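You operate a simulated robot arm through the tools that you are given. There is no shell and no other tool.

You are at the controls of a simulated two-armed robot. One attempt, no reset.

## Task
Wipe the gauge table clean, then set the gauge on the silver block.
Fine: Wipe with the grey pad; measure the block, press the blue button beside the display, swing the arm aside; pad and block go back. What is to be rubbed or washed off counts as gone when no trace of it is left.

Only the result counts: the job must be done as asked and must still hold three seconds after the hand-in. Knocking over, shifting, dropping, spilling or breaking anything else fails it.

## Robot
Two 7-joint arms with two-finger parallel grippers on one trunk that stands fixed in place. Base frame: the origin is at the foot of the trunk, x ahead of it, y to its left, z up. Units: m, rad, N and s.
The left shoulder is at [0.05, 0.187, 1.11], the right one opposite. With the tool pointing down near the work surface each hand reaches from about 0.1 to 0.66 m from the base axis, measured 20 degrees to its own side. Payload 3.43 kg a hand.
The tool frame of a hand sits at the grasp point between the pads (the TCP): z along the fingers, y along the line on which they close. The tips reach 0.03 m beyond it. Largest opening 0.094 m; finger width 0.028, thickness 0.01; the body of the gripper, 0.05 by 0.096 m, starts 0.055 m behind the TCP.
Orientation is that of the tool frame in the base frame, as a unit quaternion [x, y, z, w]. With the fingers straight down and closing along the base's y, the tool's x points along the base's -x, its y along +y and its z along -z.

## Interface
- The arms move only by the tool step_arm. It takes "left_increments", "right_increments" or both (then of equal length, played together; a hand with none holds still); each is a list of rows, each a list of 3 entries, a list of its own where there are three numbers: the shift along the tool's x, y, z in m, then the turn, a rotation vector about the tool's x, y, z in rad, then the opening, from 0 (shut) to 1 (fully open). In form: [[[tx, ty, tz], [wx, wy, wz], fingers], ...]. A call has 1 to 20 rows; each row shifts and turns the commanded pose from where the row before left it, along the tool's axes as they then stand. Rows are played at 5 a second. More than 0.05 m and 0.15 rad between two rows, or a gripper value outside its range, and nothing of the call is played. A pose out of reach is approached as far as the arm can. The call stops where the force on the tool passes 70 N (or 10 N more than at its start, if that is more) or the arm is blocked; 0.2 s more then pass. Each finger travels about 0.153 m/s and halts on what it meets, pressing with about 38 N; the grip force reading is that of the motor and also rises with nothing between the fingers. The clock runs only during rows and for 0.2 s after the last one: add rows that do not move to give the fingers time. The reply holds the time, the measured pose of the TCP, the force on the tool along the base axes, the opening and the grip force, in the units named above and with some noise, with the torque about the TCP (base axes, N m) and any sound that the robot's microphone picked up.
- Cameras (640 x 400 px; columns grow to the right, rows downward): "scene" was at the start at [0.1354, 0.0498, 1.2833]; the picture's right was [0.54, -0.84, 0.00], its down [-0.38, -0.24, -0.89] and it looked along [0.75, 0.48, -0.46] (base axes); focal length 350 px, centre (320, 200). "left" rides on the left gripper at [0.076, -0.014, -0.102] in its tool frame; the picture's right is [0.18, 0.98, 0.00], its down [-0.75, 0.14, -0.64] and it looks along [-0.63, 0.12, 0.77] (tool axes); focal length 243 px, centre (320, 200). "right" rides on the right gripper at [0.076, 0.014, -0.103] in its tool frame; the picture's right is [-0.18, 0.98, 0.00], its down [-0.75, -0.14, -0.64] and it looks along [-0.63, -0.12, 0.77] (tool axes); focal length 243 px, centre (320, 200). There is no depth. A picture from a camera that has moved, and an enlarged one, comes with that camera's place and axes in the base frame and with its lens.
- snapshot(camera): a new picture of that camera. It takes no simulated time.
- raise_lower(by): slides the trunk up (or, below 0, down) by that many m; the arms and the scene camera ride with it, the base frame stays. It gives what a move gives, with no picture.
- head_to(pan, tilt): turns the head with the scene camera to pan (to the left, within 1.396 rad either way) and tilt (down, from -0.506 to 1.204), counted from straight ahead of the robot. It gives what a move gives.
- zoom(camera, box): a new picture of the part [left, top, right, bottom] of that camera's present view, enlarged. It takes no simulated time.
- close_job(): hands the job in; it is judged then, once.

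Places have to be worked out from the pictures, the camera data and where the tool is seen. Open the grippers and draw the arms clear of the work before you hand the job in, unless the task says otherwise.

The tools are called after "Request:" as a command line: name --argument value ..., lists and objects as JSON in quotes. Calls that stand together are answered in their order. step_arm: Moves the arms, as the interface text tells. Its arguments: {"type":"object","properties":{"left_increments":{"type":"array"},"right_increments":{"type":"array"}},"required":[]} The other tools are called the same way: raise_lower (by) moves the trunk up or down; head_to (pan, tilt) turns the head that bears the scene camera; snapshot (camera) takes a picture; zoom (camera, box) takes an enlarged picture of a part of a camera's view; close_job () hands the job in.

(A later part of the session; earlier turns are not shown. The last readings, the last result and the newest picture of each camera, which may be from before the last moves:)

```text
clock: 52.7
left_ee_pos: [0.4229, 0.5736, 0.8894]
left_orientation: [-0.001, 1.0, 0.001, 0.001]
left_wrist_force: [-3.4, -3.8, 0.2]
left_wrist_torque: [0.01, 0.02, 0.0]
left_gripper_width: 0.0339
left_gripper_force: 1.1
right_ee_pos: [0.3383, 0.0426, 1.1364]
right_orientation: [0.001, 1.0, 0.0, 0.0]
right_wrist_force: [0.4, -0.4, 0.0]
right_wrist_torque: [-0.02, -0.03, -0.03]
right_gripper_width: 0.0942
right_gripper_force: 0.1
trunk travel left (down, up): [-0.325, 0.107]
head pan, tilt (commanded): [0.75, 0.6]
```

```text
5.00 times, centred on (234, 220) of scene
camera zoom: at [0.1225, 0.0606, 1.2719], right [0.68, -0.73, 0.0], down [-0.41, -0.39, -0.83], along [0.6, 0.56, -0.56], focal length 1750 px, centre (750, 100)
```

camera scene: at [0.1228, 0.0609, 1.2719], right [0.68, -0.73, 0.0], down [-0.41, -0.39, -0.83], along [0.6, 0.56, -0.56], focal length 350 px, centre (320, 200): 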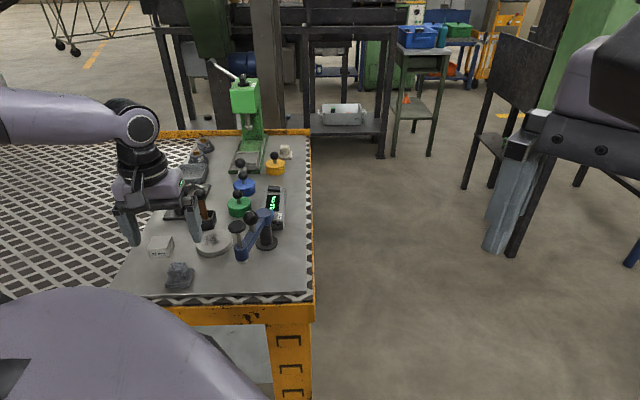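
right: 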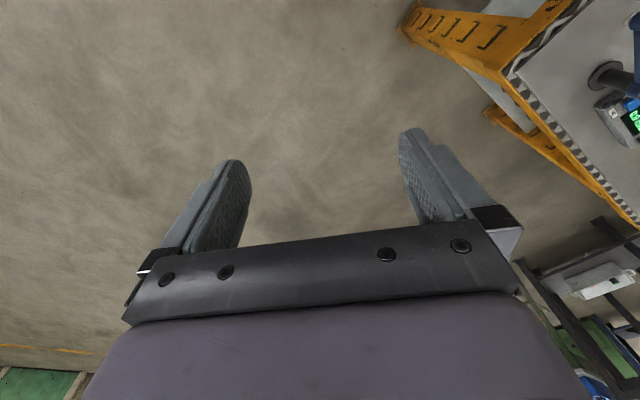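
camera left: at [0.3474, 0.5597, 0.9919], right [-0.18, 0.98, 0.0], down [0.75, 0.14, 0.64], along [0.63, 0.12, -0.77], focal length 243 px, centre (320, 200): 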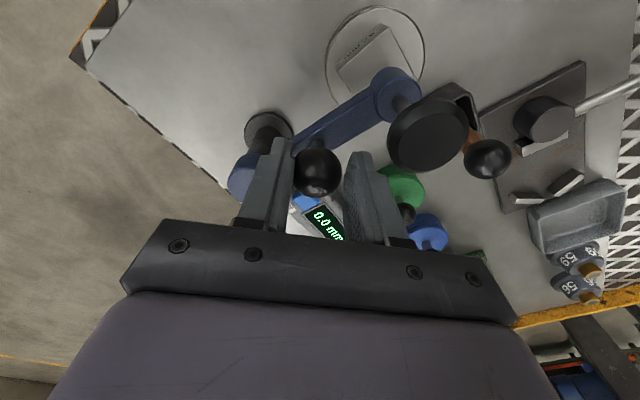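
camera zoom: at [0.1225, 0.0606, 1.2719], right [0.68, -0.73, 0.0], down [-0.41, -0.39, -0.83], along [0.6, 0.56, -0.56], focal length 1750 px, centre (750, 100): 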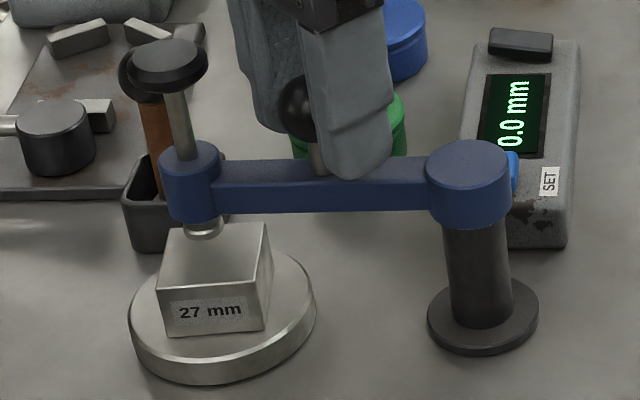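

The arm met its stop with the plunger cap at about (0.380, 0.6086), right over the block centre; display still 0.0 mm. I open the fingers, rise, close them and move above the plunger cap.

Request:
step_arm --left_increments '[[[0.001, -0.0015, 0], [0, 0, 0], 0.45], [[0, 0, 0], [0, 0, 0], 0.5], [[0, 0, -0.02], [0, 0, 0], 0.5], [[0, 0, -0.03], [0, 0, 0], 0.5], [[0, 0, -0.03], [0, 0, 0], 0.5], [[0.01, 0.008, -0.01], [0, 0, 0], 0.2], [[0.015, 0.013, 0], [0, 0, 0], 0.0], [[0.0165, 0.0155, 0], [0, 0, 0], 0.0], [[0, 0, 0], [0, 0, 0], 0.0]]'

Request:
snapshot --camera "left"

Request:
zoom --camera "scene" --box '[150, 160, 310, 260]'

```text
clock: 54.7
left_ee_pos: [0.379, 0.6104, 0.9787]
left_orientation: [0.0, 1.0, 0.0, 0.0]
left_wrist_force: [0.3, 0.0, 0.7]
left_wrist_torque: [0.0, 0.01, 0.02]
left_gripper_width: 0.0
left_gripper_force: 32.9
right_ee_pos: [0.3385, 0.0441, 1.1375]
right_orientation: [0.0, 1.0, 0.0, 0.0]
right_wrist_force: [-0.8, 0.1, 0.5]
right_wrist_torque: [0.02, 0.01, 0.02]
right_gripper_width: 0.0944
right_gripper_force: 0.0
trunk travel left (down, up): [-0.325, 0.107]
head pan, tilt (commanded): [0.75, 0.6]
```

```text
taken
camera left: at [0.3044, 0.5961, 1.0818], right [-0.19, 0.98, 0.0], down [0.75, 0.14, 0.64], along [0.63, 0.12, -0.77], focal length 243 px, centre (320, 200)
```

left: 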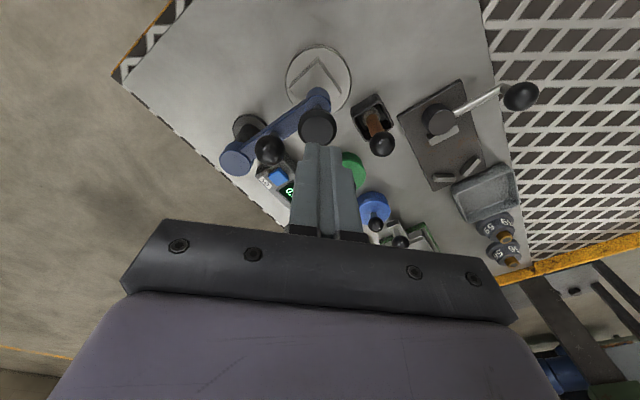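

```text
4.00 times, centred on (230, 210) of scene
camera zoom: at [0.1228, 0.061, 1.2718], right [0.68, -0.73, 0.0], down [-0.41, -0.39, -0.83], along [0.6, 0.56, -0.56], focal length 1400 px, centre (680, 160)
```

zoom: 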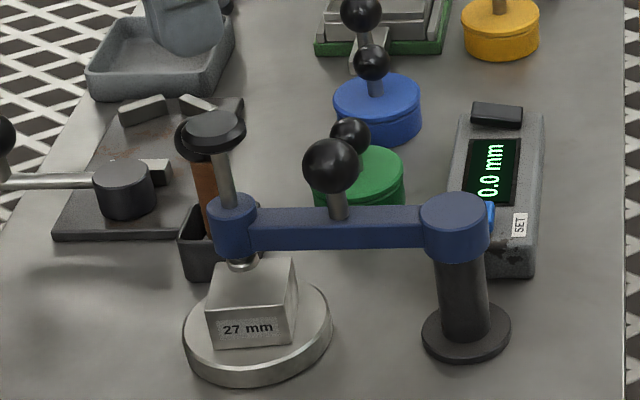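

The cap is at (0.379, 0.607, 0.903) just beneath the closed fingertips. I shift 3 mm and go down to a few mm above the cap.

Request:
step_arm --left_increments '[[[0.0014, -0.003, 0.015], [0, 0, 0], 0], [[0, 0, 0.015], [0, 0, 0], 0], [[0, 0, 0.01], [0, 0, 0], 0], [[0, 0, 0], [0, 0, 0], 0]]'

Request:
zoom --camera "scene" --box '[170, 160, 298, 240]'

Request:
snapshot --camera "left"

```text
clock: 55.7
left_ee_pos: [0.3788, 0.6064, 0.9417]
left_orientation: [0.0, 1.0, -0.001, 0.001]
left_wrist_force: [0.3, 0.4, 0.4]
left_wrist_torque: [-0.02, 0.01, 0.0]
left_gripper_width: 0.0
left_gripper_force: 33.1
right_ee_pos: [0.3386, 0.0445, 1.1378]
right_orientation: [0.0, 1.0, 0.0, 0.0]
right_wrist_force: [0.0, -0.7, -0.6]
right_wrist_torque: [0.0, 0.01, -0.01]
right_gripper_width: 0.0941
right_gripper_force: 0.1
trunk travel left (down, up): [-0.325, 0.107]
head pan, tilt (commanded): [0.75, 0.6]
```

```text
5.00 times, centred on (234, 200) of scene
camera zoom: at [0.1228, 0.0609, 1.2718], right [0.68, -0.73, 0.0], down [-0.41, -0.39, -0.83], along [0.6, 0.56, -0.56], focal length 1750 px, centre (750, 200)
```

zoom: 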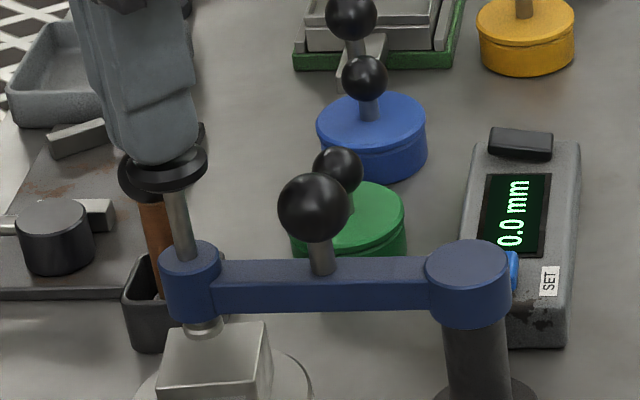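

```text
taken
camera left: at [0.3027, 0.5932, 1.0433], right [-0.19, 0.98, 0.0], down [0.75, 0.14, 0.64], along [0.63, 0.12, -0.77], focal length 243 px, centre (320, 200)
```

left: 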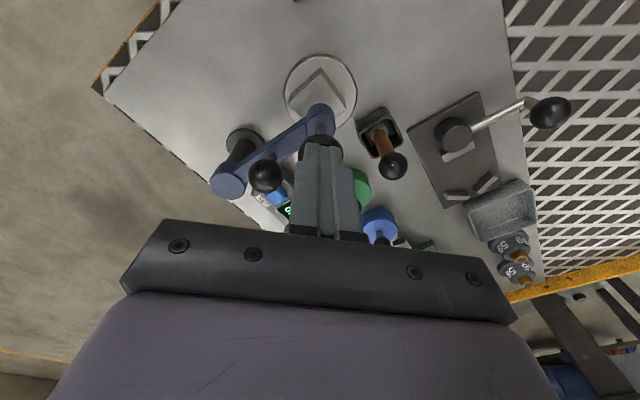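

Fingertips are just above the cap. I press down in small steps and watch force and display.

Request:
step_arm --left_increments '[[[0, 0, 0.004], [0, 0, 0], 0], [[0, 0, 0.003], [0, 0, 0], 0], [[0, 0, 0.003], [0, 0, 0], 0], [[0, 0, 0], [0, 0, 0], 0]]'

Request:
zoom --camera "scene" --box '[170, 160, 298, 240]'

```text
clock: 56.7
left_ee_pos: [0.3791, 0.6064, 0.9309]
left_orientation: [0.0, 1.0, 0.0, 0.001]
left_wrist_force: [0.6, -1.3, 1.6]
left_wrist_torque: [-0.05, -0.02, -0.02]
left_gripper_width: 0.0
left_gripper_force: 33.4
right_ee_pos: [0.3381, 0.0444, 1.1371]
right_orientation: [0.0, 1.0, 0.0, 0.0]
right_wrist_force: [-0.3, -0.4, 0.0]
right_wrist_torque: [-0.01, 0.0, 0.02]
right_gripper_width: 0.0939
right_gripper_force: 0.1
trunk travel left (down, up): [-0.325, 0.107]
head pan, tilt (commanded): [0.75, 0.6]
```

```text
5.00 times, centred on (234, 200) of scene
camera zoom: at [0.1228, 0.0607, 1.2719], right [0.68, -0.73, 0.0], down [-0.41, -0.39, -0.83], along [0.6, 0.56, -0.56], focal length 1750 px, centre (750, 200)
```

zoom: 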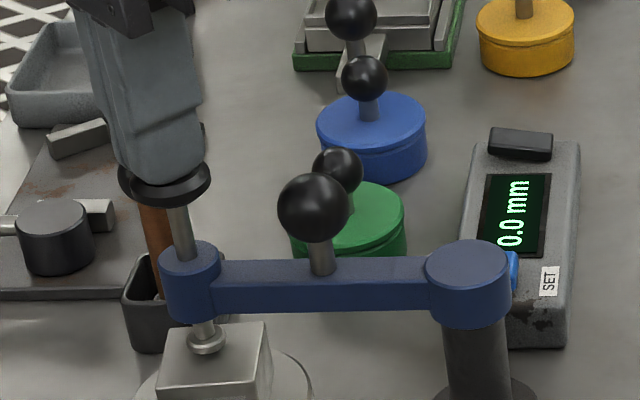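

The plunger is going down with about 2 N; the foot has dropped but not yet touched. I press on in 2 mm steps.

Request:
step_arm --left_increments '[[[0, 0, 0.002], [0, 0, 0], 0], [[0, 0, 0.002], [0, 0, 0], 0], [[0, 0, 0], [0, 0, 0], 0]]'

Request:
zoom --camera "scene" --box '[170, 160, 298, 240]'

```text
clock: 57.5
left_ee_pos: [0.3796, 0.608, 0.9279]
left_orientation: [0.0, 1.0, 0.001, 0.0]
left_wrist_force: [1.9, 2.0, 7.3]
left_wrist_torque: [0.05, 0.08, 0.05]
left_gripper_width: 0.0
left_gripper_force: 33.7
right_ee_pos: [0.3382, 0.0428, 1.1368]
right_orientation: [0.0, 1.0, 0.0, 0.001]
right_wrist_force: [-0.4, 0.2, 0.5]
right_wrist_torque: [0.01, -0.01, 0.01]
right_gripper_width: 0.0942
right_gripper_force: 0.1
trunk travel left (down, up): [-0.325, 0.107]
head pan, tilt (commanded): [0.75, 0.6]
```

```text
5.00 times, centred on (234, 200) of scene
camera zoom: at [0.1225, 0.0604, 1.272], right [0.68, -0.73, 0.0], down [-0.41, -0.39, -0.83], along [0.6, 0.56, -0.56], focal length 1750 px, centre (750, 200)
```

zoom: 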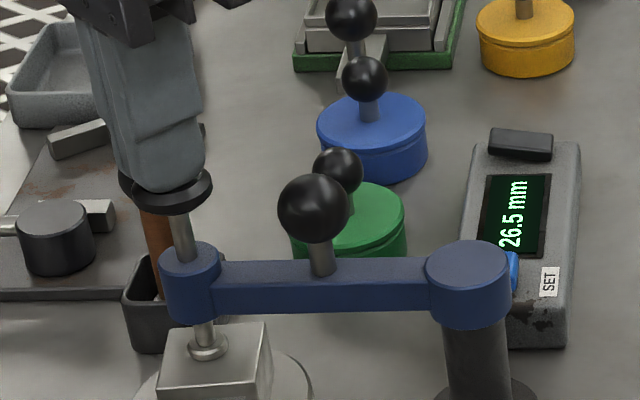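

Display reads 26.5 mm with about 7 N on the cap. I hold a moment with a touch more pressure to see whether the reading is steady.

Request:
step_arm --left_increments '[[[0, 0, 0.0005], [0, 0, 0], 0], [[0, 0, 0], [0, 0, 0], 0], [[0, 0, 0], [0, 0, 0], 0], [[0, 0, 0], [0, 0, 0], 0]]'

Request:
zoom --camera "scene" --box '[170, 160, 298, 240]'

```text
clock: 58.5
left_ee_pos: [0.3797, 0.6084, 0.9278]
left_orientation: [-0.001, 1.0, 0.002, 0.002]
left_wrist_force: [3.2, 6.1, 16.0]
left_wrist_torque: [0.14, 0.09, 0.08]
left_gripper_width: 0.0
left_gripper_force: 33.0
right_ee_pos: [0.3385, 0.043, 1.1379]
right_orientation: [-0.001, 1.0, 0.001, 0.0]
right_wrist_force: [0.2, -0.1, -0.2]
right_wrist_torque: [0.04, 0.0, 0.01]
right_gripper_width: 0.0938
right_gripper_force: 0.0
trunk travel left (down, up): [-0.325, 0.107]
head pan, tilt (commanded): [0.75, 0.6]
```

```text
5.00 times, centred on (234, 200) of scene
camera zoom: at [0.1222, 0.06, 1.2721], right [0.68, -0.73, 0.0], down [-0.41, -0.38, -0.83], along [0.6, 0.56, -0.56], focal length 1750 px, centre (750, 200)
```

zoom: 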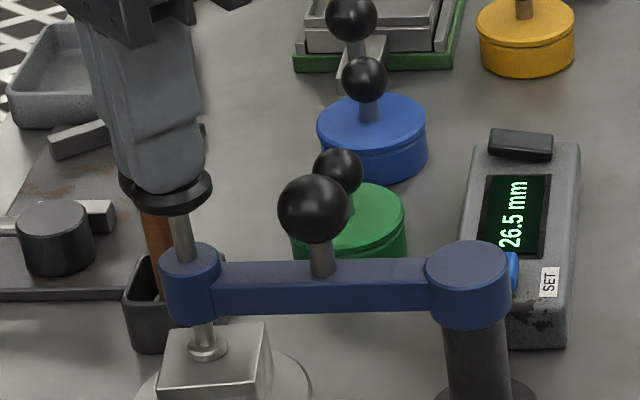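

The reading is steady at 26.5 mm. I back the fingers off upward to see whether the plunger and the reading stay.

Request:
step_arm --left_increments '[[[0, 0, -0.005], [0, 0, 0], 0], [[0, 0, -0.02], [0, 0, 0], 0], [[0, 0, -0.03], [0, 0, 0], 0], [[0, 0, 0], [0, 0, 0], 0]]'

Request:
zoom --camera "scene" --box '[170, 160, 298, 240]'

Request:
snapshot --camera "left"

```text
clock: 59.5
left_ee_pos: [0.378, 0.6049, 0.9823]
left_orientation: [0.0, 1.0, 0.0, 0.0]
left_wrist_force: [0.0, 0.3, -0.5]
left_wrist_torque: [0.0, 0.01, 0.01]
left_gripper_width: 0.0
left_gripper_force: 32.1
right_ee_pos: [0.3379, 0.0433, 1.1382]
right_orientation: [0.0, 1.0, -0.001, 0.0]
right_wrist_force: [-0.5, 0.1, -0.6]
right_wrist_torque: [0.01, 0.02, 0.03]
right_gripper_width: 0.094
right_gripper_force: 0.1
trunk travel left (down, up): [-0.325, 0.107]
head pan, tilt (commanded): [0.75, 0.6]
```

```text
5.00 times, centred on (234, 200) of scene
camera zoom: at [0.1228, 0.061, 1.2718], right [0.68, -0.73, 0.0], down [-0.41, -0.39, -0.83], along [0.6, 0.56, -0.56], focal length 1750 px, centre (750, 200)
```

zoom: 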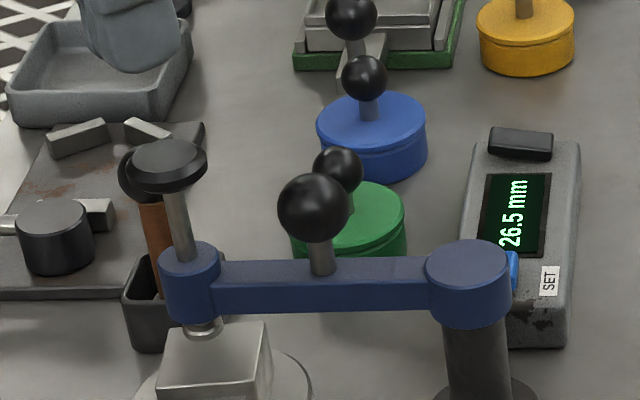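

```text
taken
camera left: at [0.302, 0.5908, 1.0844], right [-0.18, 0.98, 0.0], down [0.75, 0.14, 0.64], along [0.63, 0.12, -0.77], focal length 243 px, centre (320, 200)
```

left: 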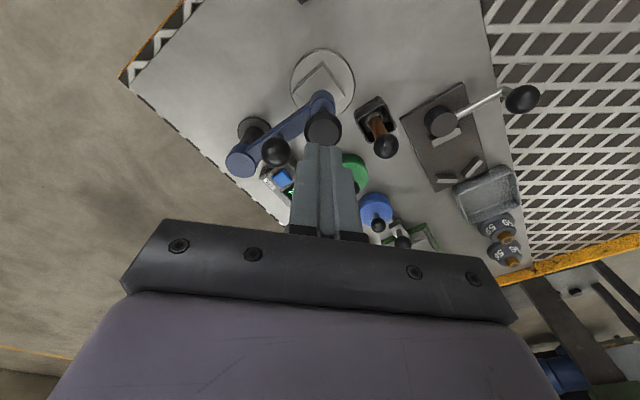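

The plunger springs back but the display holds 26.5 mm. Next is the blue button; I look closer at it.

Request:
zoom --camera "scene" --box '[255, 180, 295, 230]'

Request:
zoom --camera "left" --box '[220, 110, 320, 230]'

```text
8.00 times, centred on (275, 205) of scene
camera zoom: at [0.1228, 0.061, 1.2718], right [0.68, -0.73, 0.0], down [-0.41, -0.39, -0.83], along [0.6, 0.56, -0.56], focal length 2800 px, centre (680, 160)
```

zoom: 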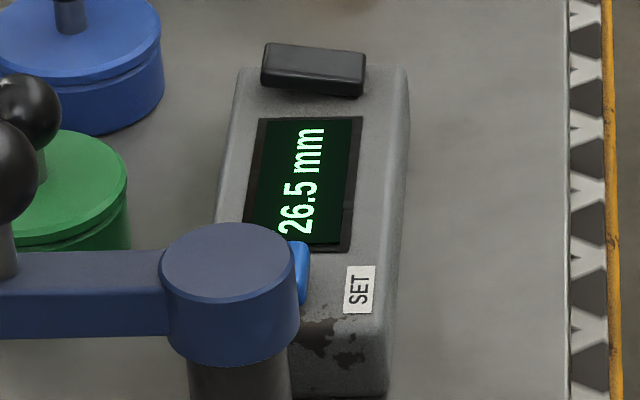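

```text
3.33 times, centred on (270, 170) of left
camera zoom: at [0.302, 0.5908, 1.0844], right [-0.18, 0.98, 0.0], down [0.75, 0.14, 0.64], along [0.63, 0.12, -0.77], focal length 809 px, centre (487, 300)
```

zoom: 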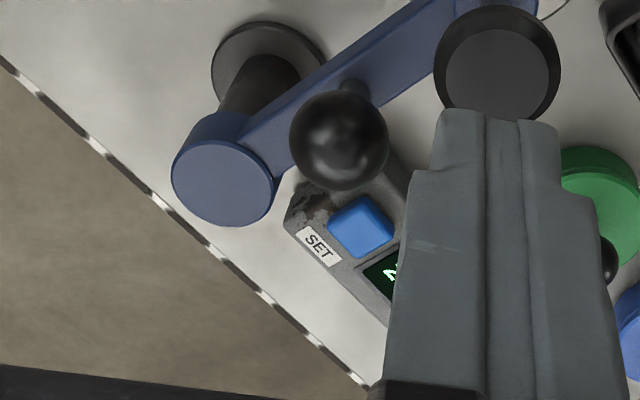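

Button centre ≈(0.5075, 0.575, 0.797). To keep the camera housing clear of the knob and cap I yaw the hand 48° again, then move high above the button.

Request:
step_arm --left_increments '[[[0, 0, -0.01], [0, 0, -0.14], 0], [[0, 0, 0], [0, 0, -0.14], 0], [[0, 0, 0], [0, 0, -0.14], 0], [[0, 0, 0], [0, 0, -0.14], 0], [[0, 0, 0], [0, 0, -0.14], 0], [[0, 0, 0], [0, 0, -0.14], 0], [[-0.0128, -0.0233, 0], [0, 0, 0], 0], [[-0.0128, -0.0233, 0], [0, 0, 0], 0], [[-0.0128, -0.0233, 0], [0, 0, 0], 0], [[-0.0128, -0.0233, 0], [0, 0, 0], 0], [[-0.0128, -0.0233, 0], [0, 0, 0], 0], [[0, 0, 0], [0, 0, 0], 0], [[0, 0, 0], [0, 0, 0], 0]]'

Request:
snapshot --camera "left"

Request:
snapshot --camera "scene"

```text
clock: 62.3
left_ee_pos: [0.5089, 0.5778, 0.9931]
left_orientation: [-0.409, 0.913, 0.0, 0.0]
left_wrist_force: [-0.4, 0.5, -0.2]
left_wrist_torque: [-0.02, -0.01, 0.0]
left_gripper_width: 0.0
left_gripper_force: 32.5
right_ee_pos: [0.3392, 0.0434, 1.1368]
right_orientation: [0.0, 1.0, 0.0, 0.0]
right_wrist_force: [-0.6, 0.5, 0.3]
right_wrist_torque: [-0.05, -0.02, -0.01]
right_gripper_width: 0.094
right_gripper_force: 0.0
trunk travel left (down, up): [-0.325, 0.107]
head pan, tilt (commanded): [0.75, 0.6]
```

```text
taken
camera left: at [0.4679, 0.512, 1.0944], right [-0.86, 0.52, 0.0], down [0.4, 0.66, 0.64], along [0.33, 0.55, -0.77], focal length 243 px, centre (320, 200)
```

left: 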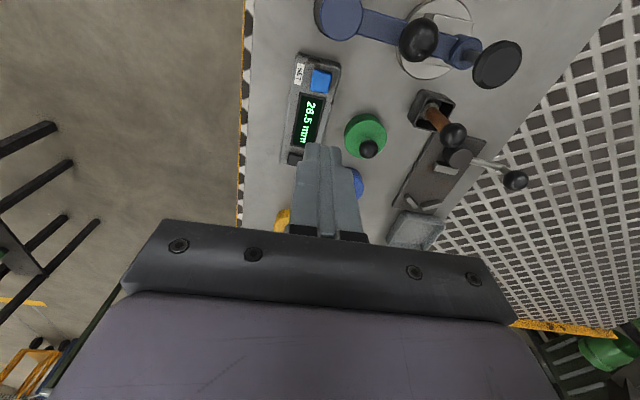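

```text
taken
camera scene: at [0.1228, 0.0609, 1.2718], right [0.68, -0.73, 0.0], down [-0.41, -0.39, -0.83], along [0.6, 0.56, -0.56], focal length 350 px, centre (320, 200)
```

scene: 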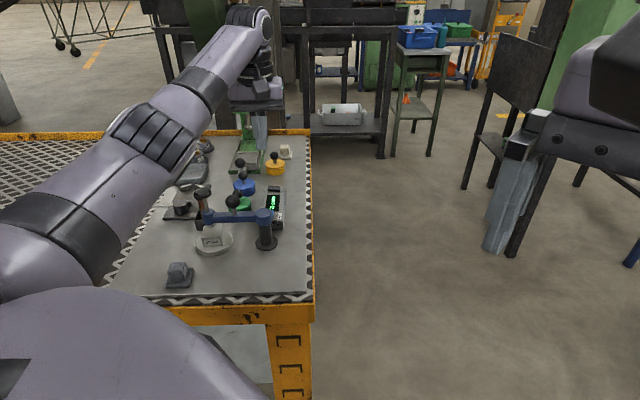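

The position above the button is reachable. I shift ~4 mm and go down to z≈0.87 to check.

Request:
step_arm --left_increments '[[[0.0038, -0.0005, 0.02], [0, 0, 0], 0], [[0, 0, 0.03], [0, 0, 0], 0], [[0, 0, 0.03], [0, 0, 0], 0], [[0, 0, 0.03], [0, 0, 0], 0], [[0, 0, 0.015], [0, 0, 0], 0], [[0, 0, 0], [0, 0, 0], 0]]'

Request:
snapshot --camera "left"

Request:
snapshot --camera "scene"

```text
clock: 63.7
left_ee_pos: [0.5056, 0.5739, 0.8651]
left_orientation: [-0.409, 0.913, 0.0, 0.0]
left_wrist_force: [-0.2, 0.4, -0.5]
left_wrist_torque: [0.01, -0.03, -0.02]
left_gripper_width: 0.0
left_gripper_force: 33.3
right_ee_pos: [0.338, 0.0439, 1.1374]
right_orientation: [0.0, 1.0, 0.0, 0.001]
right_wrist_force: [-0.7, 0.3, -0.8]
right_wrist_torque: [0.0, 0.01, -0.01]
right_gripper_width: 0.0939
right_gripper_force: 0.2
trunk travel left (down, up): [-0.325, 0.107]
head pan, tilt (commanded): [0.75, 0.6]
```

```text
taken
camera left: at [0.4655, 0.5078, 0.968], right [-0.86, 0.52, 0.0], down [0.4, 0.66, 0.64], along [0.33, 0.55, -0.77], focal length 243 px, centre (320, 200)
```

left: 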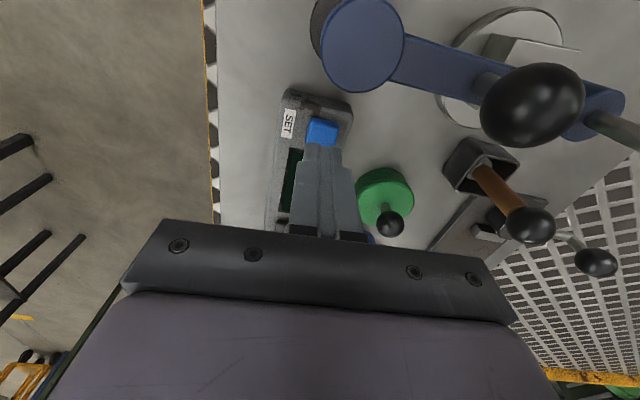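

```text
taken
camera scene: at [0.1228, 0.0609, 1.2718], right [0.68, -0.73, 0.0], down [-0.41, -0.39, -0.83], along [0.6, 0.56, -0.56], focal length 350 px, centre (320, 200)
```

scene: 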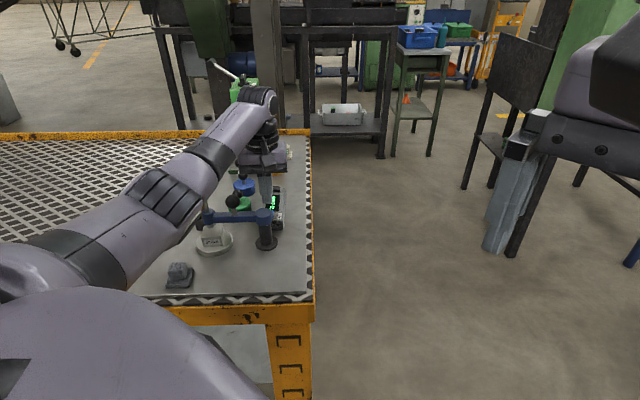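

Well aligned over the button with tips about 4 cm above it. I lower 3 cm and then in fine steps.

Request:
step_arm --left_increments '[[[0, 0, 0.015], [0, 0, 0], 0], [[0, 0, 0.015], [0, 0, 0], 0], [[0, 0, 0.004], [0, 0, 0], 0], [[0, 0, 0], [0, 0, 0], 0]]'

Request:
zoom --camera "left" --box '[240, 70, 400, 170]'

Request:
zoom --camera "scene" --box '[220, 160, 310, 240]'

```text
clock: 64.7
left_ee_pos: [0.5056, 0.5731, 0.8329]
left_orientation: [-0.408, 0.913, 0.001, 0.0]
left_wrist_force: [-0.4, 0.3, 2.3]
left_wrist_torque: [-0.01, 0.03, 0.03]
left_gripper_width: 0.0
left_gripper_force: 33.0
right_ee_pos: [0.3378, 0.0438, 1.1364]
right_orientation: [-0.001, 1.0, 0.0, 0.0]
right_wrist_force: [0.6, 1.6, 0.3]
right_wrist_torque: [-0.01, 0.03, -0.05]
right_gripper_width: 0.0941
right_gripper_force: 0.0
trunk travel left (down, up): [-0.325, 0.107]
head pan, tilt (commanded): [0.75, 0.6]
heard: click
```

```text
4.00 times, centred on (320, 120) of left
camera zoom: at [0.4658, 0.5067, 0.9357], right [-0.86, 0.52, 0.0], down [0.4, 0.66, 0.64], along [0.33, 0.55, -0.77], focal length 970 px, centre (320, 520)
```

zoom: 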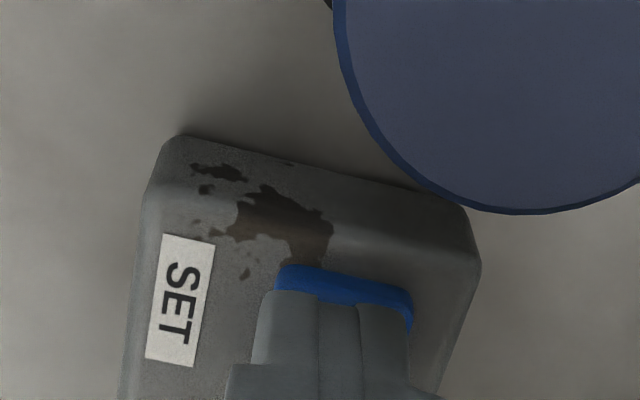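

```text
5.00 times, centred on (265, 200) of scene
camera zoom: at [0.1226, 0.0608, 1.2719], right [0.68, -0.73, 0.0], down [-0.41, -0.39, -0.83], along [0.6, 0.56, -0.56], focal length 1750 px, centre (595, 200)
```

zoom: 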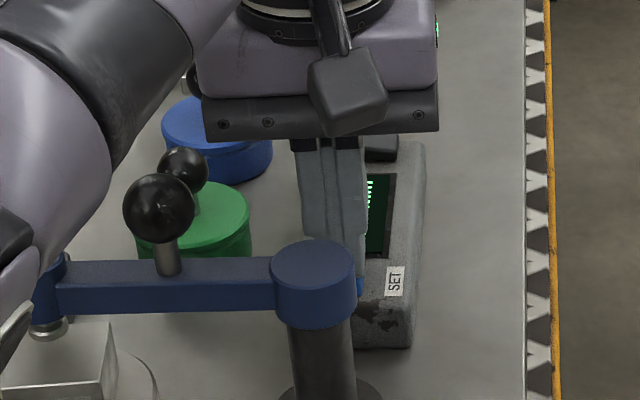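

A click was heard: the button has been pressed. I rise straight up and check the display.

Request:
step_arm --left_increments '[[[0, 0, -0.01], [0, 0, 0], 0], [[0, 0, -0.03], [0, 0, 0], 0], [[0, 0, -0.04], [0, 0, 0], 0], [[0, 0, -0.04], [0, 0, 0], 0], [[0, 0, -0.04], [0, 0, 0], 0], [[0, 0, 0], [0, 0, 0], 0]]'

Request:
snapshot --camera "left"

Request:
zoom --camera "scene" --box '[150, 160, 310, 260]'

```text
clock: 66.1
left_ee_pos: [0.5054, 0.5728, 0.9938]
left_orientation: [-0.408, 0.913, 0.0, 0.0]
left_wrist_force: [-0.3, 0.2, -0.3]
left_wrist_torque: [0.02, 0.01, -0.02]
left_gripper_width: 0.0
left_gripper_force: 33.4
right_ee_pos: [0.3393, 0.0431, 1.1374]
right_orientation: [0.0, 1.0, 0.0, -0.001]
right_wrist_force: [-0.7, 0.3, 0.4]
right_wrist_torque: [0.01, 0.01, 0.01]
right_gripper_width: 0.094
right_gripper_force: 0.0
trunk travel left (down, up): [-0.325, 0.107]
head pan, tilt (commanded): [0.75, 0.6]
```

```text
taken
camera left: at [0.4657, 0.5064, 1.0963], right [-0.86, 0.52, 0.0], down [0.4, 0.66, 0.64], along [0.33, 0.55, -0.77], focal length 243 px, centre (320, 200)
```

left: 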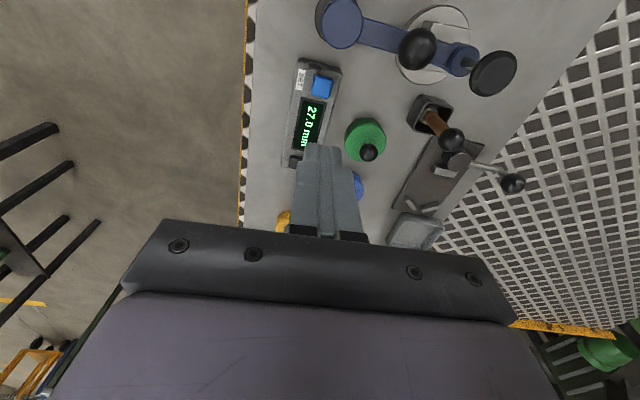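

```text
4.00 times, centred on (230, 210) of scene
camera zoom: at [0.123, 0.061, 1.2718], right [0.68, -0.73, 0.0], down [-0.41, -0.39, -0.82], along [0.6, 0.56, -0.57], focal length 1400 px, centre (680, 160)
```

zoom: 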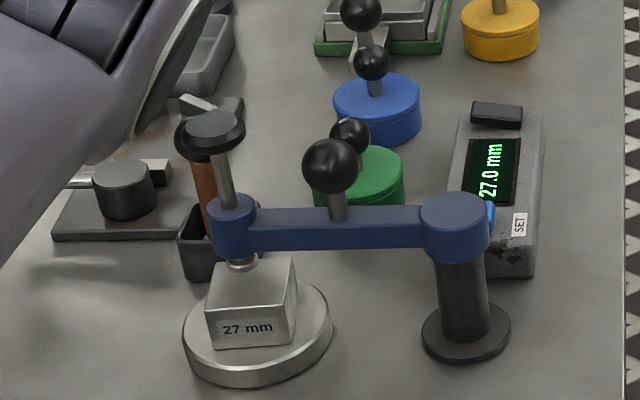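

The display now shows 27.0 mm: the gauge is set. Now I turn the hand back to zero yaw, open the fingers and move above the knob (≈(0.420, 0.571)) to swing the arm aside.

Request:
step_arm --left_increments '[[[0, 0, 0], [0, 0, 0.14], 0.2], [[0, 0, 0], [0, 0, 0.14], 0.4], [[0, 0, 0], [0, 0, 0.14], 0.6], [[0, 0, 0], [0, 0, 0.14], 0.6], [[0, 0, 0], [0, 0, 0.14], 0.6], [[0, 0, 0], [0, 0, 0.14], 0.6], [[0.0213, -0.0005, 0.005], [0, 0, 0], 0.6], [[0.0213, -0.0005, 0.005], [0, 0, 0], 0.6], [[0.0213, -0.0005, 0.005], [0, 0, 0], 0.6], [[0.0213, -0.0005, 0.005], [0, 0, 0], 0.6], [[0, 0, 0], [0, 0, 0], 0.6]]'

Request:
snapshot --camera "left"

Request:
zoom --camera "scene" --box '[150, 160, 310, 260]'

```text
clock: 68.5
left_ee_pos: [0.4211, 0.57, 0.9739]
left_orientation: [-0.002, 1.0, 0.0, 0.001]
left_wrist_force: [0.8, -0.2, 0.4]
left_wrist_torque: [0.04, -0.02, 0.02]
left_gripper_width: 0.0564
left_gripper_force: 0.1
right_ee_pos: [0.3388, 0.0436, 1.1386]
right_orientation: [0.0, 1.0, 0.0, 0.0]
right_wrist_force: [-1.0, -0.1, -0.4]
right_wrist_torque: [0.01, 0.03, 0.02]
right_gripper_width: 0.0942
right_gripper_force: 0.1
trunk travel left (down, up): [-0.325, 0.107]
head pan, tilt (commanded): [0.75, 0.6]
```

```text
taken
camera left: at [0.3441, 0.5567, 1.0746], right [-0.19, 0.98, 0.0], down [0.75, 0.14, 0.64], along [0.63, 0.12, -0.77], focal length 243 px, centre (320, 200)
```

left: 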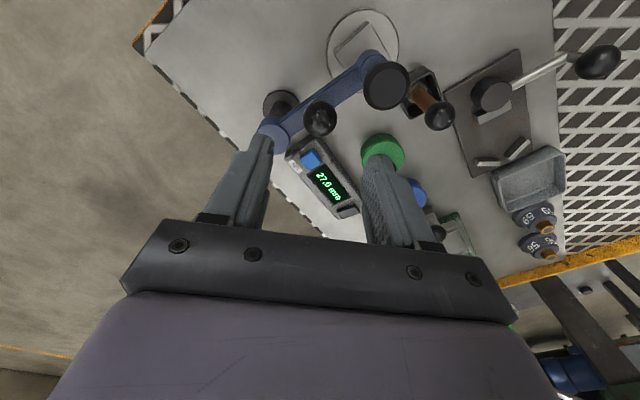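

```text
4.00 times, centred on (230, 210) of scene
camera zoom: at [0.1228, 0.061, 1.2718], right [0.68, -0.73, 0.0], down [-0.41, -0.39, -0.83], along [0.6, 0.56, -0.56], focal length 1400 px, centre (680, 160)
```

zoom: 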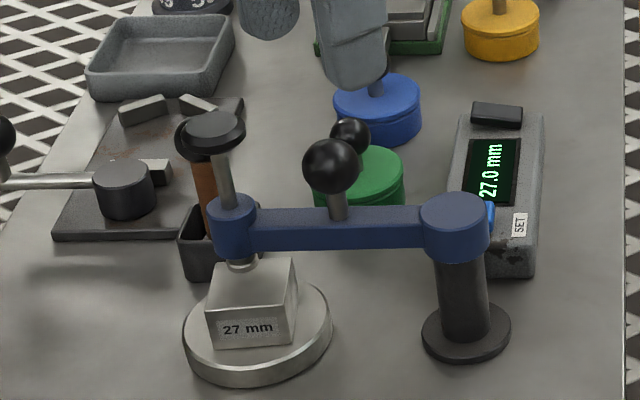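

Knob at (0.419, 0.571), right under the hand. I descend around it with the fingers at half opening.

Request:
step_arm --left_increments '[[[0.001, 0, 0.02], [0, 0, 0], 0.5], [[0, 0, 0.02], [0, 0, 0], 0.5], [[0, 0, 0.02], [0, 0, 0], 0.5], [[0, 0, 0.02], [0, 0, 0], 0.5], [[0, 0, 0.004], [0, 0, 0], 0.5], [[0, 0, 0], [0, 0, 0], 0.5]]'

Request:
snapshot --camera "left"

Request:
zoom --camera "scene" --box '[150, 160, 310, 260]'

```text
clock: 69.9
left_ee_pos: [0.4217, 0.5725, 0.8885]
left_orientation: [-0.001, 1.0, 0.0, 0.0]
left_wrist_force: [0.1, 0.4, 0.4]
left_wrist_torque: [0.0, 0.0, 0.03]
left_gripper_width: 0.047
left_gripper_force: 0.0
right_ee_pos: [0.3384, 0.0448, 1.1384]
right_orientation: [0.0, 1.0, 0.0, 0.0]
right_wrist_force: [0.3, -0.2, -0.5]
right_wrist_torque: [0.06, 0.02, 0.0]
right_gripper_width: 0.0939
right_gripper_force: 0.1
trunk travel left (down, up): [-0.325, 0.107]
head pan, tilt (commanded): [0.75, 0.6]
```

```text
taken
camera left: at [0.3449, 0.5581, 0.9913], right [-0.19, 0.98, 0.0], down [0.75, 0.14, 0.64], along [0.63, 0.12, -0.77], focal length 243 px, centre (320, 200)
```

left: 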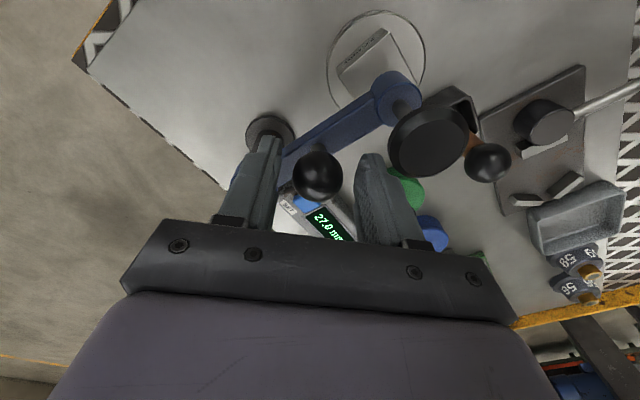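

```text
4.00 times, centred on (230, 210) of scene
camera zoom: at [0.1228, 0.0609, 1.2718], right [0.68, -0.73, 0.0], down [-0.41, -0.39, -0.83], along [0.6, 0.56, -0.56], focal length 1400 px, centre (680, 160)
```

zoom: 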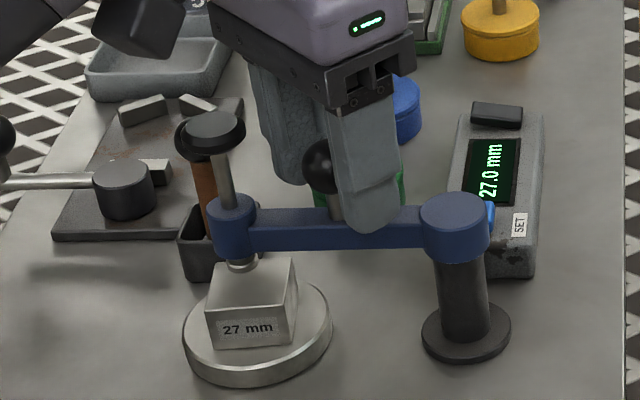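

The knob is caged. I narrow the fingers and sweep the arm back along the same arc to its original side position.

Request:
step_arm --left_increments '[[[0, 0, 0], [0, 0, 0], 0.4], [[0, 0, 0], [0, 0, 0], 0.34], [[0.0042, -0.00471, 0], [0, 0, 0], 0.34], [[0.0037, -0.00512, 0], [0, 0, 0], 0.34], [[0.00313, -0.00547, 0], [0, 0, 0], 0.34], [[0.00255, -0.00578, 0], [0, 0, 0], 0.34], [[0.00193, -0.00601, 0], [0, 0, 0], 0.34], [[0.00129, -0.00617, 0], [0, 0, 0], 0.34], [[0.00064, -0.00629, 0], [0, 0, 0], 0.34], [[0, 0, 0], [0, 0, 0], 0.34]]'

Request:
snapshot --camera "left"

Request:
zoom --camera "scene" --box '[150, 160, 310, 260]'

```text
clock: 72.1
left_ee_pos: [0.4022, 0.5323, 0.8877]
left_orientation: [-0.001, 1.0, -0.001, 0.001]
left_wrist_force: [0.7, 0.0, -0.6]
left_wrist_torque: [-0.01, 0.01, 0.01]
left_gripper_width: 0.0322
left_gripper_force: 0.4
right_ee_pos: [0.3382, 0.0428, 1.1373]
right_orientation: [0.0, 1.0, 0.0, 0.0]
right_wrist_force: [0.5, -0.7, -0.5]
right_wrist_torque: [-0.01, 0.0, -0.02]
right_gripper_width: 0.0941
right_gripper_force: 0.0
trunk travel left (down, up): [-0.325, 0.107]
head pan, tilt (commanded): [0.75, 0.6]
```

```text
taken
camera left: at [0.3266, 0.5189, 0.9911], right [-0.19, 0.98, 0.0], down [0.75, 0.14, 0.64], along [0.63, 0.12, -0.77], focal length 243 px, centre (320, 200)
```

left: 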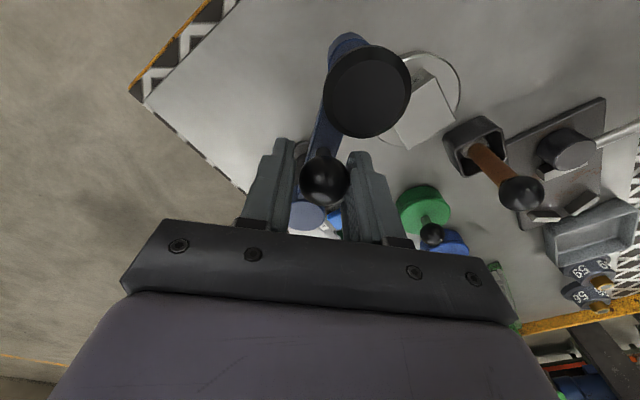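

```text
4.00 times, centred on (230, 210) of scene
camera zoom: at [0.1228, 0.0609, 1.2718], right [0.68, -0.73, 0.0], down [-0.41, -0.39, -0.83], along [0.6, 0.56, -0.56], focal length 1400 px, centre (680, 160)
```

zoom: 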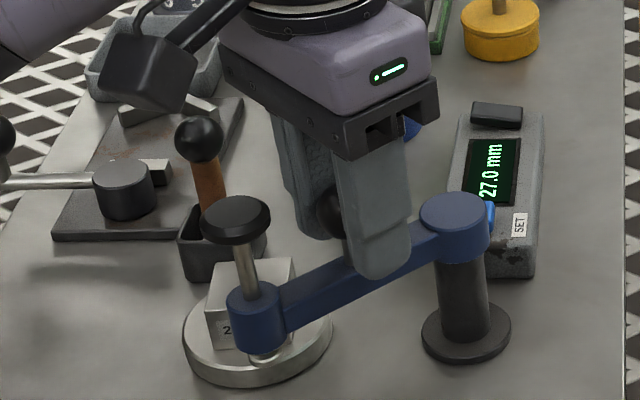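

The arm follows cleanly. I finish the sweep back to the original angle.

Request:
step_arm --left_increments '[[[-3e-05, -0.0063, 0], [0, 0, 0], 0.34], [[-0.00068, -0.00628, 0], [0, 0, 0], 0.34], [[-0.00133, -0.00617, 0], [0, 0, 0], 0.34], [[-0.00197, -0.00599, 0], [0, 0, 0], 0.34], [[-0.00259, -0.00576, 0], [0, 0, 0], 0.34], [[-0.0012, -0.0025, 0], [0, 0, 0], 0.34], [[0, 0, 0], [0, 0, 0], 0.34]]'

Request:
snapshot --camera "left"

Request:
zoom --camera "scene" --box '[110, 170, 310, 295]'

```text
clock: 73.7
left_ee_pos: [0.4121, 0.499, 0.8875]
left_orientation: [0.0, 1.0, 0.0, 0.0]
left_wrist_force: [-0.9, 1.5, -0.8]
left_wrist_torque: [0.02, 0.03, -0.02]
left_gripper_width: 0.0329
left_gripper_force: 0.6
right_ee_pos: [0.3383, 0.0448, 1.1367]
right_orientation: [0.0, 1.0, 0.0, 0.0]
right_wrist_force: [0.2, 0.4, -0.7]
right_wrist_torque: [-0.01, 0.02, 0.0]
right_gripper_width: 0.0939
right_gripper_force: 0.1
trunk travel left (down, up): [-0.325, 0.107]
head pan, tilt (commanded): [0.75, 0.6]
```

```text
taken
camera left: at [0.3362, 0.4854, 0.9903], right [-0.19, 0.98, 0.0], down [0.75, 0.14, 0.64], along [0.63, 0.12, -0.77], focal length 243 px, centre (320, 200)
```

left: 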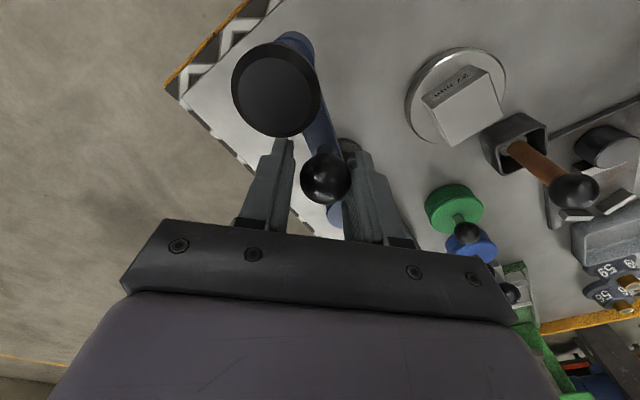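

```text
3.20 times, centred on (210, 232) of scene
camera zoom: at [0.1227, 0.0611, 1.2718], right [0.68, -0.73, 0.0], down [-0.41, -0.39, -0.83], along [0.6, 0.56, -0.56], focal length 1120 px, centre (672, 96)
```

zoom: 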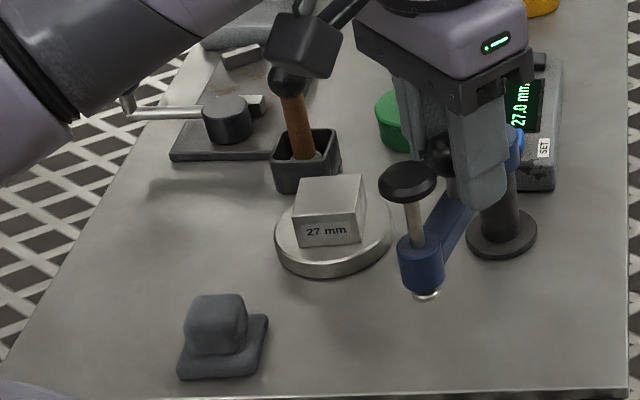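

The plunger arm is back exactly where it began (cap and foot at the same pixels). I open the fingers, rise clear and yaw the hand to fetch the block.

Request:
step_arm --left_increments '[[[0, 0.002, 0], [0, 0, 0], 0.45], [[0, 0, 0], [0, 0, 0], 0.55], [[0, 0, 0], [0, 0, 0], 0.55], [[0, 0, -0.02], [0, 0, 0], 0.55], [[0, 0, -0.03], [0, 0, 0], 0.55], [[0, 0, -0.035], [0, 0, 0], 0.6], [[0, 0, 0], [0, 0, -0.145], 0.7], [[0, 0, 0], [0, 0, -0.145], 0.7], [[0, 0, 0], [0, 0, -0.145], 0.7], [[0, 0, 0], [0, 0, -0.145], 0.7], [[0, 0, 0], [0, 0, -0.145], 0.7], [[0, 0, 0], [0, 0, -0.146], 0.7], [[0, 0, 0], [0, 0, 0], 0.7]]'

Request:
zoom --camera "scene" --box '[110, 170, 310, 295]'

Request:
snapshot --camera "left"

```text
clock: 76.5
left_ee_pos: [0.4113, 0.5016, 0.9717]
left_orientation: [-0.424, 0.906, 0.0, 0.0]
left_wrist_force: [-0.3, 0.2, -0.1]
left_wrist_torque: [-0.01, -0.02, 0.04]
left_gripper_width: 0.0656
left_gripper_force: 0.1
right_ee_pos: [0.3388, 0.0441, 1.1365]
right_orientation: [-0.001, 1.0, 0.0, 0.001]
right_wrist_force: [0.4, -0.1, 0.1]
right_wrist_torque: [0.02, -0.01, -0.01]
right_gripper_width: 0.094
right_gripper_force: 0.1
trunk travel left (down, up): [-0.325, 0.107]
head pan, tilt (commanded): [0.75, 0.6]
```

```text
3.20 times, centred on (210, 232) of scene
camera zoom: at [0.1228, 0.0609, 1.2718], right [0.68, -0.73, 0.0], down [-0.41, -0.39, -0.83], along [0.6, 0.56, -0.56], focal length 1120 px, centre (672, 96)
```

zoom: 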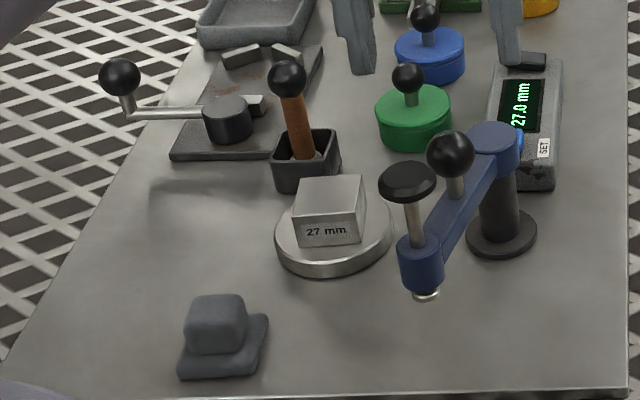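

```text
taken
camera left: at [0.3729, 0.4349, 1.0751], right [-0.87, 0.49, 0.0], down [0.37, 0.67, 0.64], along [0.31, 0.56, -0.77], focal length 243 px, centre (320, 200)
```

left: 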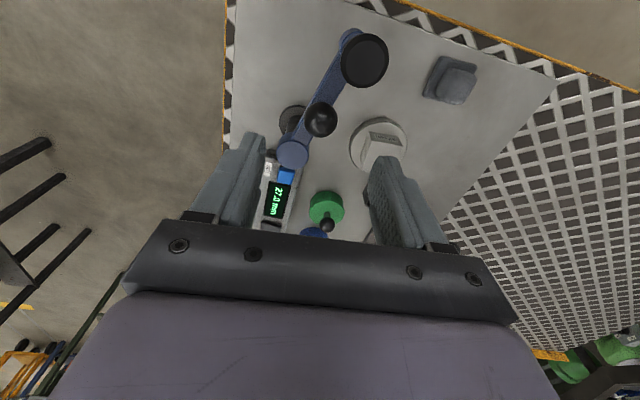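

Arm is aside, display 27.0 mm. I move above the block on the disc.

Request:
step_arm --left_increments '[[[-0.01246, 0.01812, 0], [0, 0, 0], 0.75], [[-0.01246, 0.01812, 0], [0, 0, 0], 0.75], [[-0.01246, 0.01812, 0], [0, 0, 0], 0.75], [[-0.01246, 0.01812, 0], [0, 0, 0], 0.75], [[-0.01246, 0.01812, 0], [0, 0, 0], 0.75], [[0, 0, 0.03], [0, 0, 0], 0.75], [[0, 0, 0.03], [0, 0, 0], 0.75], [[0, 0, 0.02], [0, 0, 0], 0.75], [[0, 0, 0], [0, 0, 0], 0.75]]'

Request:
zoom --camera "left" --box '[200, 60, 440, 210]'

Request:
zoom --camera "scene" --box '[110, 170, 310, 295]'

```text
clock: 78.5
left_ee_pos: [0.3789, 0.6071, 0.8902]
left_orientation: [-0.422, 0.906, 0.0, 0.0]
left_wrist_force: [0.2, 0.8, 0.2]
left_wrist_torque: [-0.01, 0.02, -0.01]
left_gripper_width: 0.0705
left_gripper_force: 0.0
right_ee_pos: [0.3395, 0.0433, 1.1375]
right_orientation: [0.0, 1.0, 0.0, 0.0]
right_wrist_force: [-0.6, -0.1, -0.8]
right_wrist_torque: [0.02, 0.01, 0.01]
right_gripper_width: 0.094
right_gripper_force: 0.0
trunk travel left (down, up): [-0.325, 0.107]
head pan, tilt (commanded): [0.75, 0.6]
```

```text
2.67 times, centred on (320, 135) of left
camera zoom: at [0.3413, 0.5399, 0.994], right [-0.87, 0.49, 0.0], down [0.38, 0.67, 0.64], along [0.32, 0.56, -0.77], focal length 647 px, centre (320, 373)
```

zoom: 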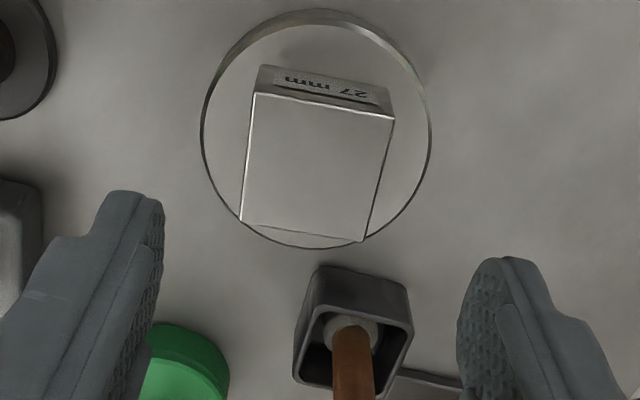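

```text
3.20 times, centred on (210, 232) of scene
camera zoom: at [0.1228, 0.0609, 1.2719], right [0.68, -0.73, 0.0], down [-0.41, -0.39, -0.83], along [0.6, 0.56, -0.56], focal length 1120 px, centre (672, 96)
```

zoom: 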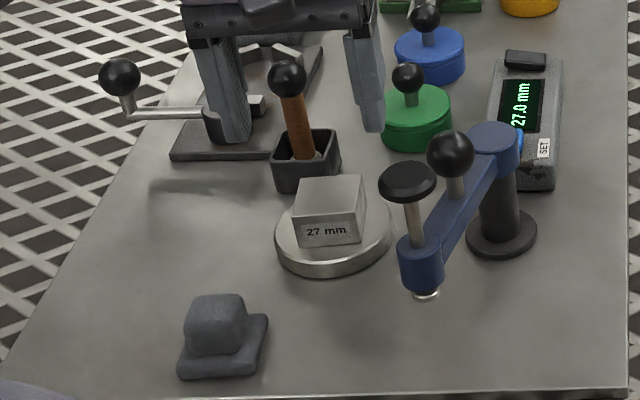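

Block centre ≈(0.3814, 0.6071), orientation unchanged. I correct 1–2 mm and descend around it.

Request:
step_arm --left_increments '[[[-0.0012, -0.0013, 0.01], [0, 0, 0], 0.75], [[0, 0, 0.02], [0, 0, 0], 0.7], [[0, 0, 0.02], [0, 0, 0], 0.65], [[0, 0, 0.015], [0, 0, 0], 0.65], [[0, 0, 0], [0, 0, 0], 0.65]]'

Request:
zoom --camera "left" --box '[220, 80, 420, 205]'

Request:
zoom --camera "scene" --box '[150, 190, 270, 265]'

```text
clock: 79.7
left_ee_pos: [0.3837, 0.6068, 0.8261]
left_orientation: [-0.423, 0.906, 0.0, 0.0]
left_wrist_force: [-0.4, -0.3, 0.6]
left_wrist_torque: [0.03, 0.01, 0.0]
left_gripper_width: 0.0609
left_gripper_force: 0.0
right_ee_pos: [0.3377, 0.0436, 1.1373]
right_orientation: [0.0, 1.0, -0.001, 0.0]
right_wrist_force: [-0.1, -0.2, 0.5]
right_wrist_torque: [0.0, 0.01, 0.01]
right_gripper_width: 0.0937
right_gripper_force: 0.0
trunk travel left (down, up): [-0.325, 0.107]
head pan, tilt (commanded): [0.75, 0.6]
```

```text
3.20 times, centred on (320, 142) of left
camera zoom: at [0.3454, 0.5394, 0.9291], right [-0.87, 0.49, 0.0], down [0.38, 0.67, 0.64], along [0.32, 0.56, -0.77], focal length 776 px, centre (320, 384)
```

zoom: 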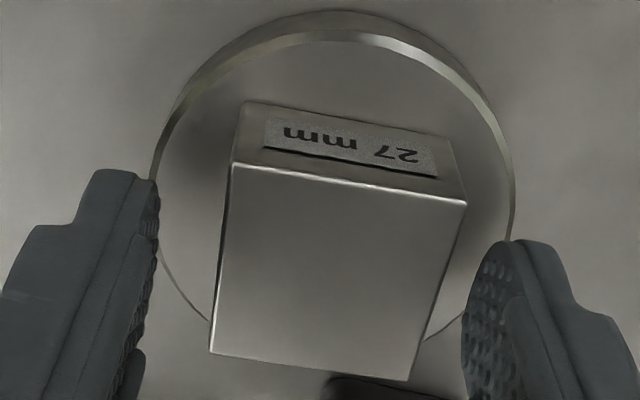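

```text
5.33 times, centred on (210, 228) of scene
camera zoom: at [0.1228, 0.0609, 1.2719], right [0.68, -0.73, 0.0], down [-0.41, -0.39, -0.83], along [0.6, 0.56, -0.56], focal length 1866 px, centre (907, 53)
```

zoom: 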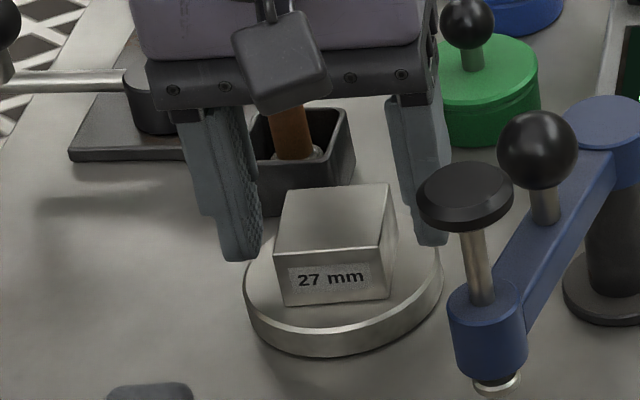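

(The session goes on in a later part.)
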